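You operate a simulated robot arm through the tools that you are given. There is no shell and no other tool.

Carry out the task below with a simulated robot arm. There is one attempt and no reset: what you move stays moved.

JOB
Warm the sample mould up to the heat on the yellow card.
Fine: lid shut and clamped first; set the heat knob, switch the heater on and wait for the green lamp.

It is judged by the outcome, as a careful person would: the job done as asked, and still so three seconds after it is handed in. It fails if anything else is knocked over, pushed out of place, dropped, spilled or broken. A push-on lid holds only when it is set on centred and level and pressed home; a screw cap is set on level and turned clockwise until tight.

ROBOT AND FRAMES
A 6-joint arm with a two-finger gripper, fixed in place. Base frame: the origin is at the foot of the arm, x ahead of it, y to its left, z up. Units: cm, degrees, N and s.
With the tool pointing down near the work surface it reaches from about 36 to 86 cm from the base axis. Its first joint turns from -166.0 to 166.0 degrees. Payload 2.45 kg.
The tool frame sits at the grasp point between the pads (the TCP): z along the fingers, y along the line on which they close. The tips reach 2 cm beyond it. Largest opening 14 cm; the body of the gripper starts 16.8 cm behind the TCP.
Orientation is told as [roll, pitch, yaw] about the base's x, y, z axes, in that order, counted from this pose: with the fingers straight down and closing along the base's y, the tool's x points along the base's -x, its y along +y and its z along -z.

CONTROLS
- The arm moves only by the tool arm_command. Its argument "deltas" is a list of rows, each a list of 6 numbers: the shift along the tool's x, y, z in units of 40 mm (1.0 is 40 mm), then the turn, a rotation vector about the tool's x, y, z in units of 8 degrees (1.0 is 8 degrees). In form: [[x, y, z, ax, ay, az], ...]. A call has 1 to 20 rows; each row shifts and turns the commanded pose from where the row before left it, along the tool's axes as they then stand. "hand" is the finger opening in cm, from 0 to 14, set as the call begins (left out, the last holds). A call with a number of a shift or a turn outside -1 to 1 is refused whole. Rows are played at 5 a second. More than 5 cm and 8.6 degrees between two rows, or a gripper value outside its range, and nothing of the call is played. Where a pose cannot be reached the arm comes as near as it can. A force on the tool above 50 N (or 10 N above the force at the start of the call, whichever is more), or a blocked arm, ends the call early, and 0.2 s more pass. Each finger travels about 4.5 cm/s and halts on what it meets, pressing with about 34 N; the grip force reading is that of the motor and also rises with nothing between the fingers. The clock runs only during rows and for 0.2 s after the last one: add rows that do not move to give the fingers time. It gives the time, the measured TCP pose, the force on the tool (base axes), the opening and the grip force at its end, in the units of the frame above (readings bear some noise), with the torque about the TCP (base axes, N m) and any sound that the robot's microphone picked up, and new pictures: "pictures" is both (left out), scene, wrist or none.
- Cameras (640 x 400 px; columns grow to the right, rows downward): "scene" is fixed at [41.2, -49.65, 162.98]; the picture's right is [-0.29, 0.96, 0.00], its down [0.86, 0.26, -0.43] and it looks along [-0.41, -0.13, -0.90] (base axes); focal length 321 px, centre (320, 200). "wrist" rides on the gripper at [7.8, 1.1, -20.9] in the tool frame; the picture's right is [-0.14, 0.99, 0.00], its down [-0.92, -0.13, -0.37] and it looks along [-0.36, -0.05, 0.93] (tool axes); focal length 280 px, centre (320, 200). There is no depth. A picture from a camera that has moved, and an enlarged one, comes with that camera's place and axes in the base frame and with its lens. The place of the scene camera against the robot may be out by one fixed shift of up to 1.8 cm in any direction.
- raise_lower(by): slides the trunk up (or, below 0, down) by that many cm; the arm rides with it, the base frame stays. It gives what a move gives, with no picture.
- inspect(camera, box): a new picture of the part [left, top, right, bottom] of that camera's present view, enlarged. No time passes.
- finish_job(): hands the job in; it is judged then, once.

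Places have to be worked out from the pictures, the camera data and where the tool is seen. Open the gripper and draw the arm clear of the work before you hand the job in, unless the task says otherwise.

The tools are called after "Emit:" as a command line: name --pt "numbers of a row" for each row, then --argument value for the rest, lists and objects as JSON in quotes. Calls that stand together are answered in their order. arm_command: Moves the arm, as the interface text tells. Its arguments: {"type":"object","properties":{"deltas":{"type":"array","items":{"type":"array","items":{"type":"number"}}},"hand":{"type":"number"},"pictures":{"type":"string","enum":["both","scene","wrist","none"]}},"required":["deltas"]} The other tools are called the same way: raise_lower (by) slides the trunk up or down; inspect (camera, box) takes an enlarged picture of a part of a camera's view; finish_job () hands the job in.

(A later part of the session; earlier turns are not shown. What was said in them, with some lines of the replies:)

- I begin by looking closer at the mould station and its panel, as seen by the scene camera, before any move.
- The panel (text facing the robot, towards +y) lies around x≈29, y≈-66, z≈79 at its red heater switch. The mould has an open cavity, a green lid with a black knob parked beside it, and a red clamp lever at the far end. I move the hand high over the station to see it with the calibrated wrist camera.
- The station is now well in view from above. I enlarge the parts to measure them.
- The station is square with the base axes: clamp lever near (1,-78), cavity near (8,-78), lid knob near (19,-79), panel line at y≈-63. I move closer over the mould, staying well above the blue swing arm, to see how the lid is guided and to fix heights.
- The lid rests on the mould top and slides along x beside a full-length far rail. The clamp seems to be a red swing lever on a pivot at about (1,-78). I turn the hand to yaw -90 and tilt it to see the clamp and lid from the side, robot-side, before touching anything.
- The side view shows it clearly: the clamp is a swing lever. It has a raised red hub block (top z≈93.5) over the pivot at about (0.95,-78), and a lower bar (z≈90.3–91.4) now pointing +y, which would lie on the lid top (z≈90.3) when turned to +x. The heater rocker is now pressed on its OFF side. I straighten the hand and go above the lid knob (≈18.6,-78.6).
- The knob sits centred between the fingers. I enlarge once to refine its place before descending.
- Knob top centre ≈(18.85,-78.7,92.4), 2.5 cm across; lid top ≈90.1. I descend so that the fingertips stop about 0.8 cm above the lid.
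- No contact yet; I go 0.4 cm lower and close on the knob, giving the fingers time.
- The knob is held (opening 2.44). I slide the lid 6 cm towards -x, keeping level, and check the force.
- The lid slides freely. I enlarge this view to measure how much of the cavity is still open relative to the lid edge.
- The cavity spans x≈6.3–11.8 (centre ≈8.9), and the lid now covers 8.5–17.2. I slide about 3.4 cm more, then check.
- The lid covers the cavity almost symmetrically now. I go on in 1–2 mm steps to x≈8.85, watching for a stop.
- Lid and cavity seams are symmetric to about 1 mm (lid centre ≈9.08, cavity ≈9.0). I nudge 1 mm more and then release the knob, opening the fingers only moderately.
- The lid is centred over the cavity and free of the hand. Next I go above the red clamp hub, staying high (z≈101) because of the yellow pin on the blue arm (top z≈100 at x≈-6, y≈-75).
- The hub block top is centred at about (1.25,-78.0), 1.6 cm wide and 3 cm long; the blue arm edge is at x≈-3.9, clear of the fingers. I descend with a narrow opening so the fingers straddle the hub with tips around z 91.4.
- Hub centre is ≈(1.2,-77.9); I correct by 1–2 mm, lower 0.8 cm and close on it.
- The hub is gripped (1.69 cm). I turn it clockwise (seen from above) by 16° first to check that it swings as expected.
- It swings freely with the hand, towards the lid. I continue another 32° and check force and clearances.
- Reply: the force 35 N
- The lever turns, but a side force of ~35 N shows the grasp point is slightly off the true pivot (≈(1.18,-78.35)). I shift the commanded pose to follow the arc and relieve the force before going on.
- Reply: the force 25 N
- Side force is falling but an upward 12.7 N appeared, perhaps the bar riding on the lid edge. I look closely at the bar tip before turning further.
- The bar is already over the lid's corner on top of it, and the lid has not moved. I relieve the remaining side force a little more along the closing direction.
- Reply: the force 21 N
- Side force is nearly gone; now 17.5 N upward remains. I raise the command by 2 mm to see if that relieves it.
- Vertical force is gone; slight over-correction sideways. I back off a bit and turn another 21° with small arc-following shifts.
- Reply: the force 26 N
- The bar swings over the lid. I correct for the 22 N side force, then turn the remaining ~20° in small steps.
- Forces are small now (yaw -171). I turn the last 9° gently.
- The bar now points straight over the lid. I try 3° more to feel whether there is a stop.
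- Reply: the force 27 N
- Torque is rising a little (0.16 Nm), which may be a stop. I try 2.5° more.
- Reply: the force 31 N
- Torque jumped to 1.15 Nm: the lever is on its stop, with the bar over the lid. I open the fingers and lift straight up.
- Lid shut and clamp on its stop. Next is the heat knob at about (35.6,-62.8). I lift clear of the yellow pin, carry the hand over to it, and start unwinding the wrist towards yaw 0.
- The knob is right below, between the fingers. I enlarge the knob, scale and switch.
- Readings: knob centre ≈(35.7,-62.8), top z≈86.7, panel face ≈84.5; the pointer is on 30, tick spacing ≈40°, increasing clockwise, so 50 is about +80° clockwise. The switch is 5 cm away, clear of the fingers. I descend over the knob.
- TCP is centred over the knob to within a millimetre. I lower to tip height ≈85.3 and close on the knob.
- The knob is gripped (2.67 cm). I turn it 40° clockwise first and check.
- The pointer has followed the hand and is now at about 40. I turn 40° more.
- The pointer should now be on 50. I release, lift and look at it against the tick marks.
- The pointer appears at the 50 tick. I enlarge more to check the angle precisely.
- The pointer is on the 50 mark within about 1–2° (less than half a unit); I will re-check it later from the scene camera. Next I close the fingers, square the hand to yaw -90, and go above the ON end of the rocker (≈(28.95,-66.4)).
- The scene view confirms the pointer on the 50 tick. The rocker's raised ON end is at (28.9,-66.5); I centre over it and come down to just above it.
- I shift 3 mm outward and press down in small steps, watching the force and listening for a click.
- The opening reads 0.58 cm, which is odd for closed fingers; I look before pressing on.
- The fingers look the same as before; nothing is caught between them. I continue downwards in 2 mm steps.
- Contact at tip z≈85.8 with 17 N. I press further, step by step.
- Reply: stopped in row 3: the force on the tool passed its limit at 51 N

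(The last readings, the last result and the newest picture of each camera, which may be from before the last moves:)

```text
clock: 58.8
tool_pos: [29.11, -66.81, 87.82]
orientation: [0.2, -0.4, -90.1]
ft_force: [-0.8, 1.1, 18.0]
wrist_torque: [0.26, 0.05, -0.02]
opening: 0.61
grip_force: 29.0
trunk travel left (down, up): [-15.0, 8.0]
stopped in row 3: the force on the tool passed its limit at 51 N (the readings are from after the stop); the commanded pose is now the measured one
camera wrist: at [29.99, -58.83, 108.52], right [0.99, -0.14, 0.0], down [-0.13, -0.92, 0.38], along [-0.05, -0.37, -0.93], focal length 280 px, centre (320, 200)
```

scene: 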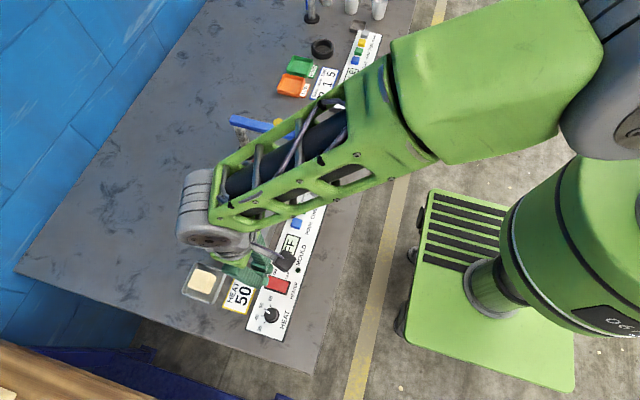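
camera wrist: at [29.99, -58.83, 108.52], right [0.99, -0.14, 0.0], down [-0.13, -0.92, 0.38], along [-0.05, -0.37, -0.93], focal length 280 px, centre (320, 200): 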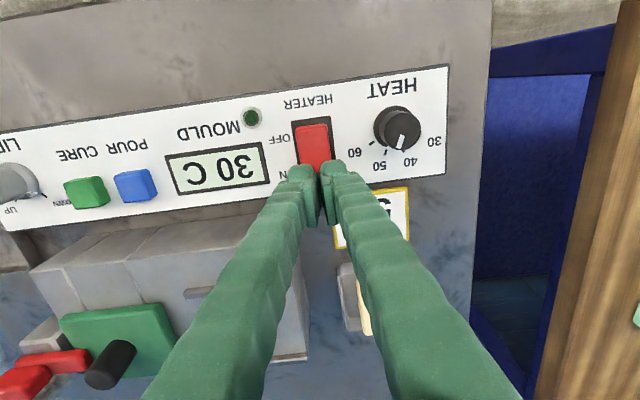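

The display changed from OFF to "30 C": the heater is on. I lift straight up and look at switch, display and lamp.

Emit:
arm_command --pt "0 0 -0.2 0 0 0" --pt "0 0 -0.5 0 0 0" --pt "0 0 -0.7 0 0 0" --pt "0 0 -0.7 0 0 0" --pt "0 0 0 0 0 0" --hand 0 --pictures "wrist"

Emit:
inspect --camera "wrist" --box '[180, 60, 440, 200]'

```text
clock: 60.0
tool_pos: [28.91, -66.69, 96.02]
orientation: [0.1, -0.4, -90.1]
ft_force: [0.6, 1.2, 0.9]
wrist_torque: [0.01, 0.01, 0.02]
opening: 0.0
grip_force: 29.6
trunk travel left (down, up): [-15.0, 8.0]
camera wrist: at [29.87, -58.81, 116.8], right [0.99, -0.14, 0.0], down [-0.13, -0.92, 0.37], along [-0.05, -0.37, -0.93], focal length 280 px, centre (320, 200)
```

wrist: 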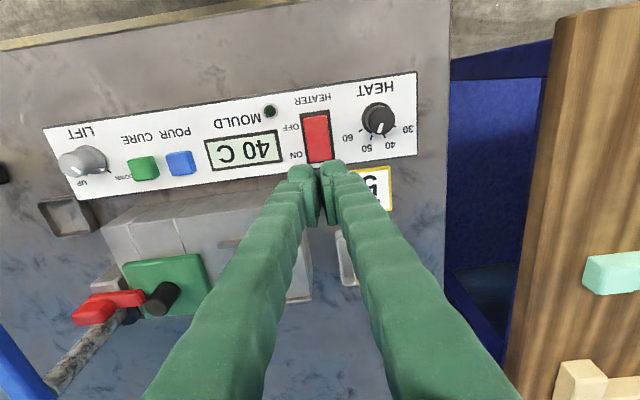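

```text
2.46 times, centred on (310, 130) of wrist
camera zoom: at [29.87, -58.81, 116.8], right [0.99, -0.14, 0.0], down [-0.13, -0.92, 0.37], along [-0.05, -0.37, -0.93], focal length 690 px, centre (345, 372)
```

zoom: 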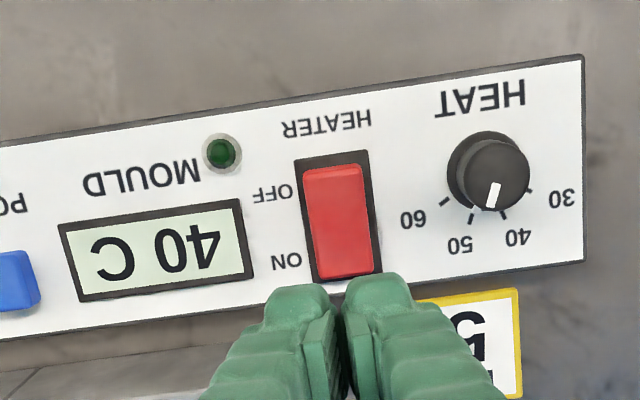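

The display already climbs (40 C). I draw the arm up and back towards the robot while it heats, then check lamp and display.

Emit:
arm_command --pt "0 0 -0.8 0 0 0" --pt "0.5 0 -0.6 0 0 0" --pt "0.6 0 -0.6 0 0 0" --pt "0.6 0 -0.6 0 0 0" --pt "0.6 0 -0.6 0 0 0" --pt "0.6 0 -0.6 0 0 0" --pt "0.6 0 -0.6 0 0 0" --pt "0.5 0 -0.4 0 0 0" --pt "0 0 0 0 0 0" --hand 4 --pictures "both"

Emit:
inspect --camera "scene" --box '[210, 140, 350, 340]'

Emit:
inspect --camera "wrist" --box '[180, 100, 440, 300]'

```text
clock: 62.0
tool_pos: [28.92, -50.71, 114.85]
orientation: [0.1, -0.2, -90.0]
ft_force: [-0.3, -0.3, 0.6]
wrist_torque: [0.03, 0.0, 0.05]
opening: 4.0
grip_force: 0.0
trunk travel left (down, up): [-15.0, 8.0]
camera wrist: at [29.96, -42.83, 135.61], right [0.99, -0.14, 0.0], down [-0.13, -0.92, 0.37], along [-0.05, -0.37, -0.93], focal length 280 px, centre (320, 200)
```

scene: 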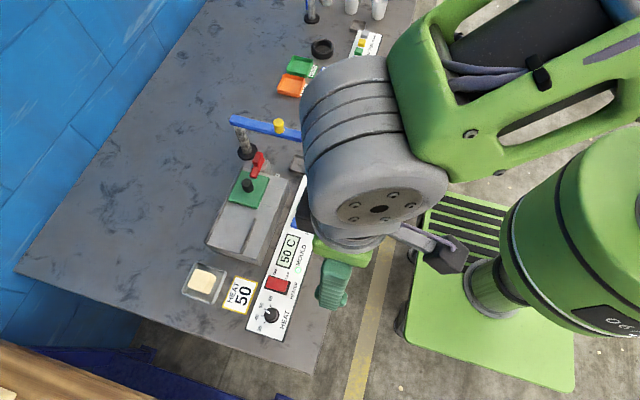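
wrist: 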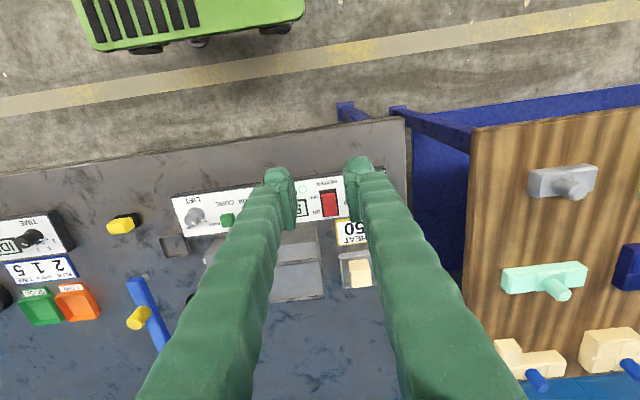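

```text
2.00 times, centred on (280, 240) of scene
camera zoom: at [41.2, -49.65, 162.98], right [-0.29, 0.96, 0.0], down [0.86, 0.26, -0.43], along [-0.41, -0.13, -0.9], focal length 641 px, centre (400, 120)
```

zoom: 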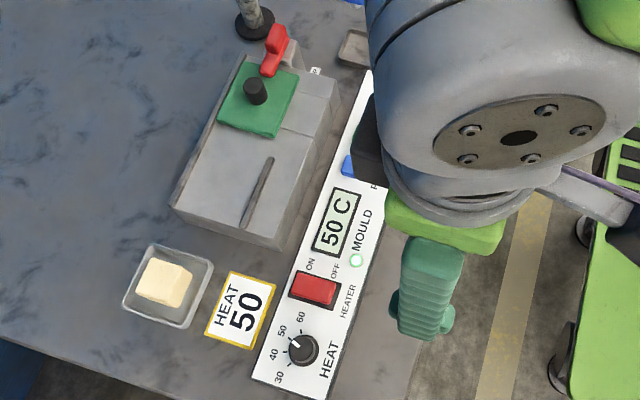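

```text
2.00 times, centred on (310, 200) of wrist
camera zoom: at [29.96, -42.83, 135.61], right [0.99, -0.14, 0.0], down [-0.13, -0.92, 0.37], along [-0.05, -0.37, -0.93], focal length 561 px, centre (340, 200)
```

zoom: 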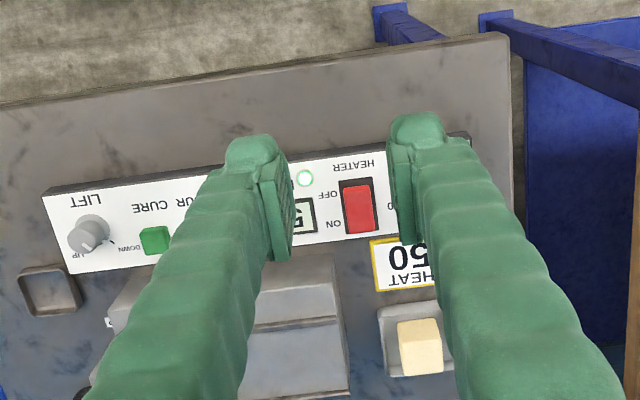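

The display reads 50 C and the lamp looks lit. I wait a few seconds and move further clear to confirm that it holds steady.

Emit:
arm_command --pt "0.5 0 -0.5 0 0 0" --pt "0.5 0 -0.5 0 0 0" --pt "0.5 0 -0.3 0 0 0" --pt "0.5 0 0 0 0 0" --pt "0 0 0 0 0 0" --pt "0 0 0 0 0 0" --pt "0 0 0 0 0 0" --pt "0 0 0 0 0 0" --pt "0 0 0 0 0 0" --pt "0 0 0 0 0 0" --pt "0 0 0 0 0 0" --pt "0 0 0 0 0 0" --pt "0 0 0 0 0 0" --pt "0 0 0 0 0 0" --pt "0 0 0 0 0 0" --pt "0 0 0 0 0 0" --pt "0 0 0 0 0 0" --pt "0 0 0 0 0 0" --pictures "scene"

Emit:
inspect --camera "scene" --box '[240, 220, 330, 340]'

Emit:
inspect --camera "scene" --box '[200, 130, 300, 260]'

```text
clock: 65.8
tool_pos: [28.75, -42.69, 120.1]
orientation: [0.1, -0.3, -90.2]
ft_force: [-0.2, 0.0, 0.2]
wrist_torque: [-0.01, 0.0, 0.03]
opening: 3.97
grip_force: 0.0
trunk travel left (down, up): [-15.0, 8.0]
```

scene: 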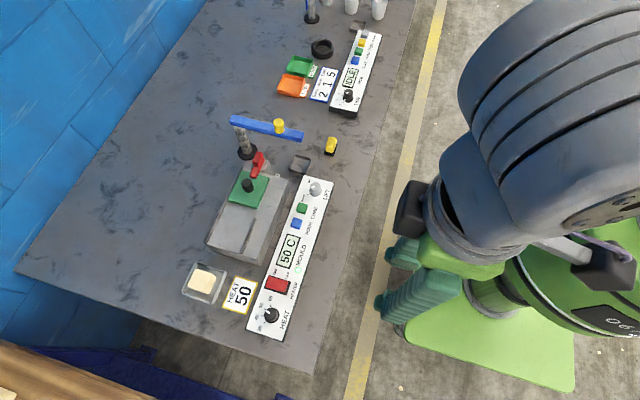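

```text
3.33 times, centred on (285, 280) of scene
camera zoom: at [41.2, -49.65, 162.98], right [-0.29, 0.96, 0.0], down [0.86, 0.26, -0.43], along [-0.41, -0.13, -0.9], focal length 1069 px, centre (437, -67)
```

zoom: 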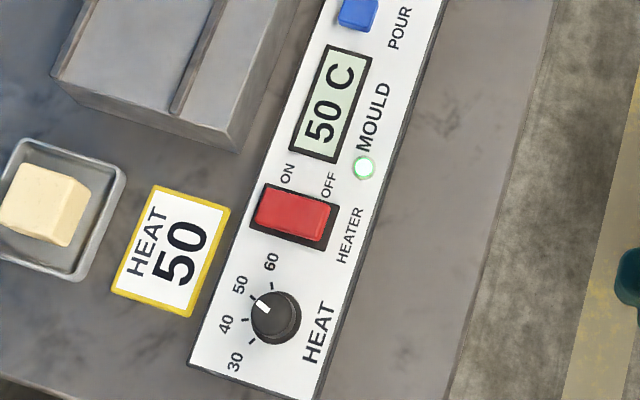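

```text
3.08 times, centred on (250, 195) of scene
camera zoom: at [41.2, -49.65, 162.98], right [-0.29, 0.96, 0.0], down [0.86, 0.26, -0.43], along [-0.41, -0.13, -0.9], focal length 986 px, centre (535, 215)
```

zoom: 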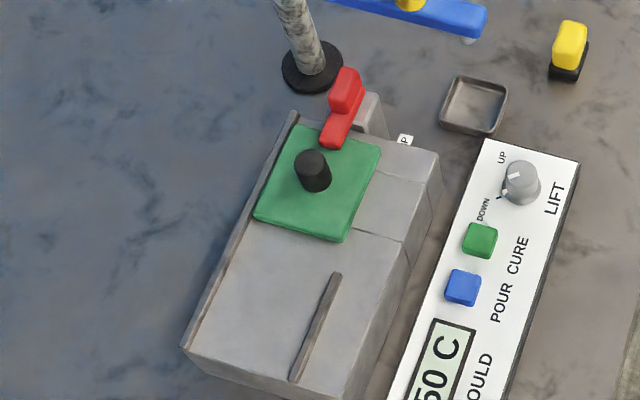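

The display holds at 50 C with the green lamp lit, the lid is shut under the clamp bar, and nothing else was moved. I open the gripper fully, well clear of the work.

Emit:
arm_command --pt "0 0 0 0 0 0" --pt "0 0 0 0 0 0" --pt "0 0 0 0 0 0" --pt "0 0 0 0 0 0" --pt "0 0 0 0 0 0" --pt "0 0 0 0 0 0" --hand 12 --pictures "scene"

Emit:
inspect --camera "scene" --box '[240, 220, 330, 340]'

```text
clock: 67.2
tool_pos: [28.78, -42.58, 120.14]
orientation: [0.1, -0.4, -90.1]
ft_force: [-0.1, 0.0, -0.8]
wrist_torque: [0.02, 0.02, -0.01]
opening: 11.97
grip_force: 0.0
trunk travel left (down, up): [-15.0, 8.0]
```

scene: 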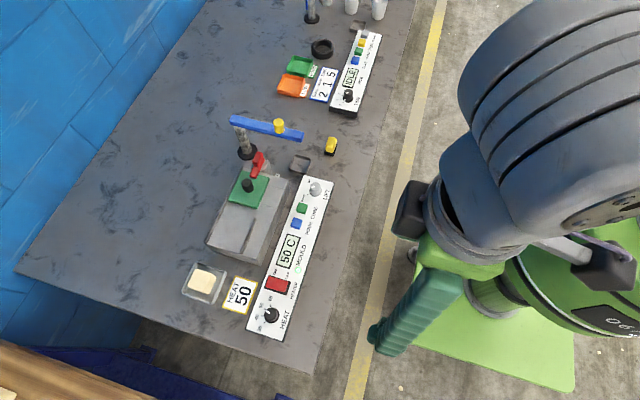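

```text
3.33 times, centred on (285, 280) of scene
camera zoom: at [41.2, -49.65, 162.98], right [-0.29, 0.96, 0.0], down [0.86, 0.26, -0.43], along [-0.41, -0.13, -0.9], focal length 1069 px, centre (437, -67)
```

zoom: 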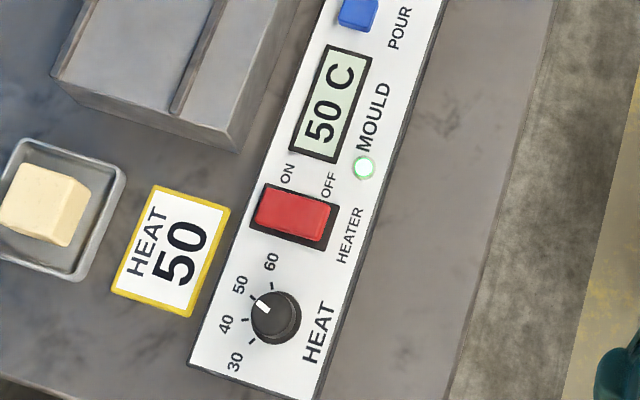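

The mould is steady at 50 C with the green lamp lit, the lid is shut and clamped, and the arm is clear with the gripper open. I hand the job in.

Emit:
finish_job

```text
The job is handed in.
```

The sample mould is warmed to 50 °C, the heat on the yellow card. The display read 50 C and the green lamp stayed lit for about five seconds before I handed the job in.

- **Lid and clamp:** I slid the green lid over the cavity, then turned the red clamp lever until it hit its stop with the bar over the lid. Both were done before any heating.
- **Heat knob:** I turned it clockwise from 30 to the 50 mark. By eye the pointer was within about half a unit of the tick.
- **Heater:** I pressed the ON side of the switch. The press reached the 51 N force limit just as the display came on. The switch looked normal afterwards, and the heater is still on.

Nothing else on the bench appears moved in the last pictures. The arm is drawn back with the gripper open.
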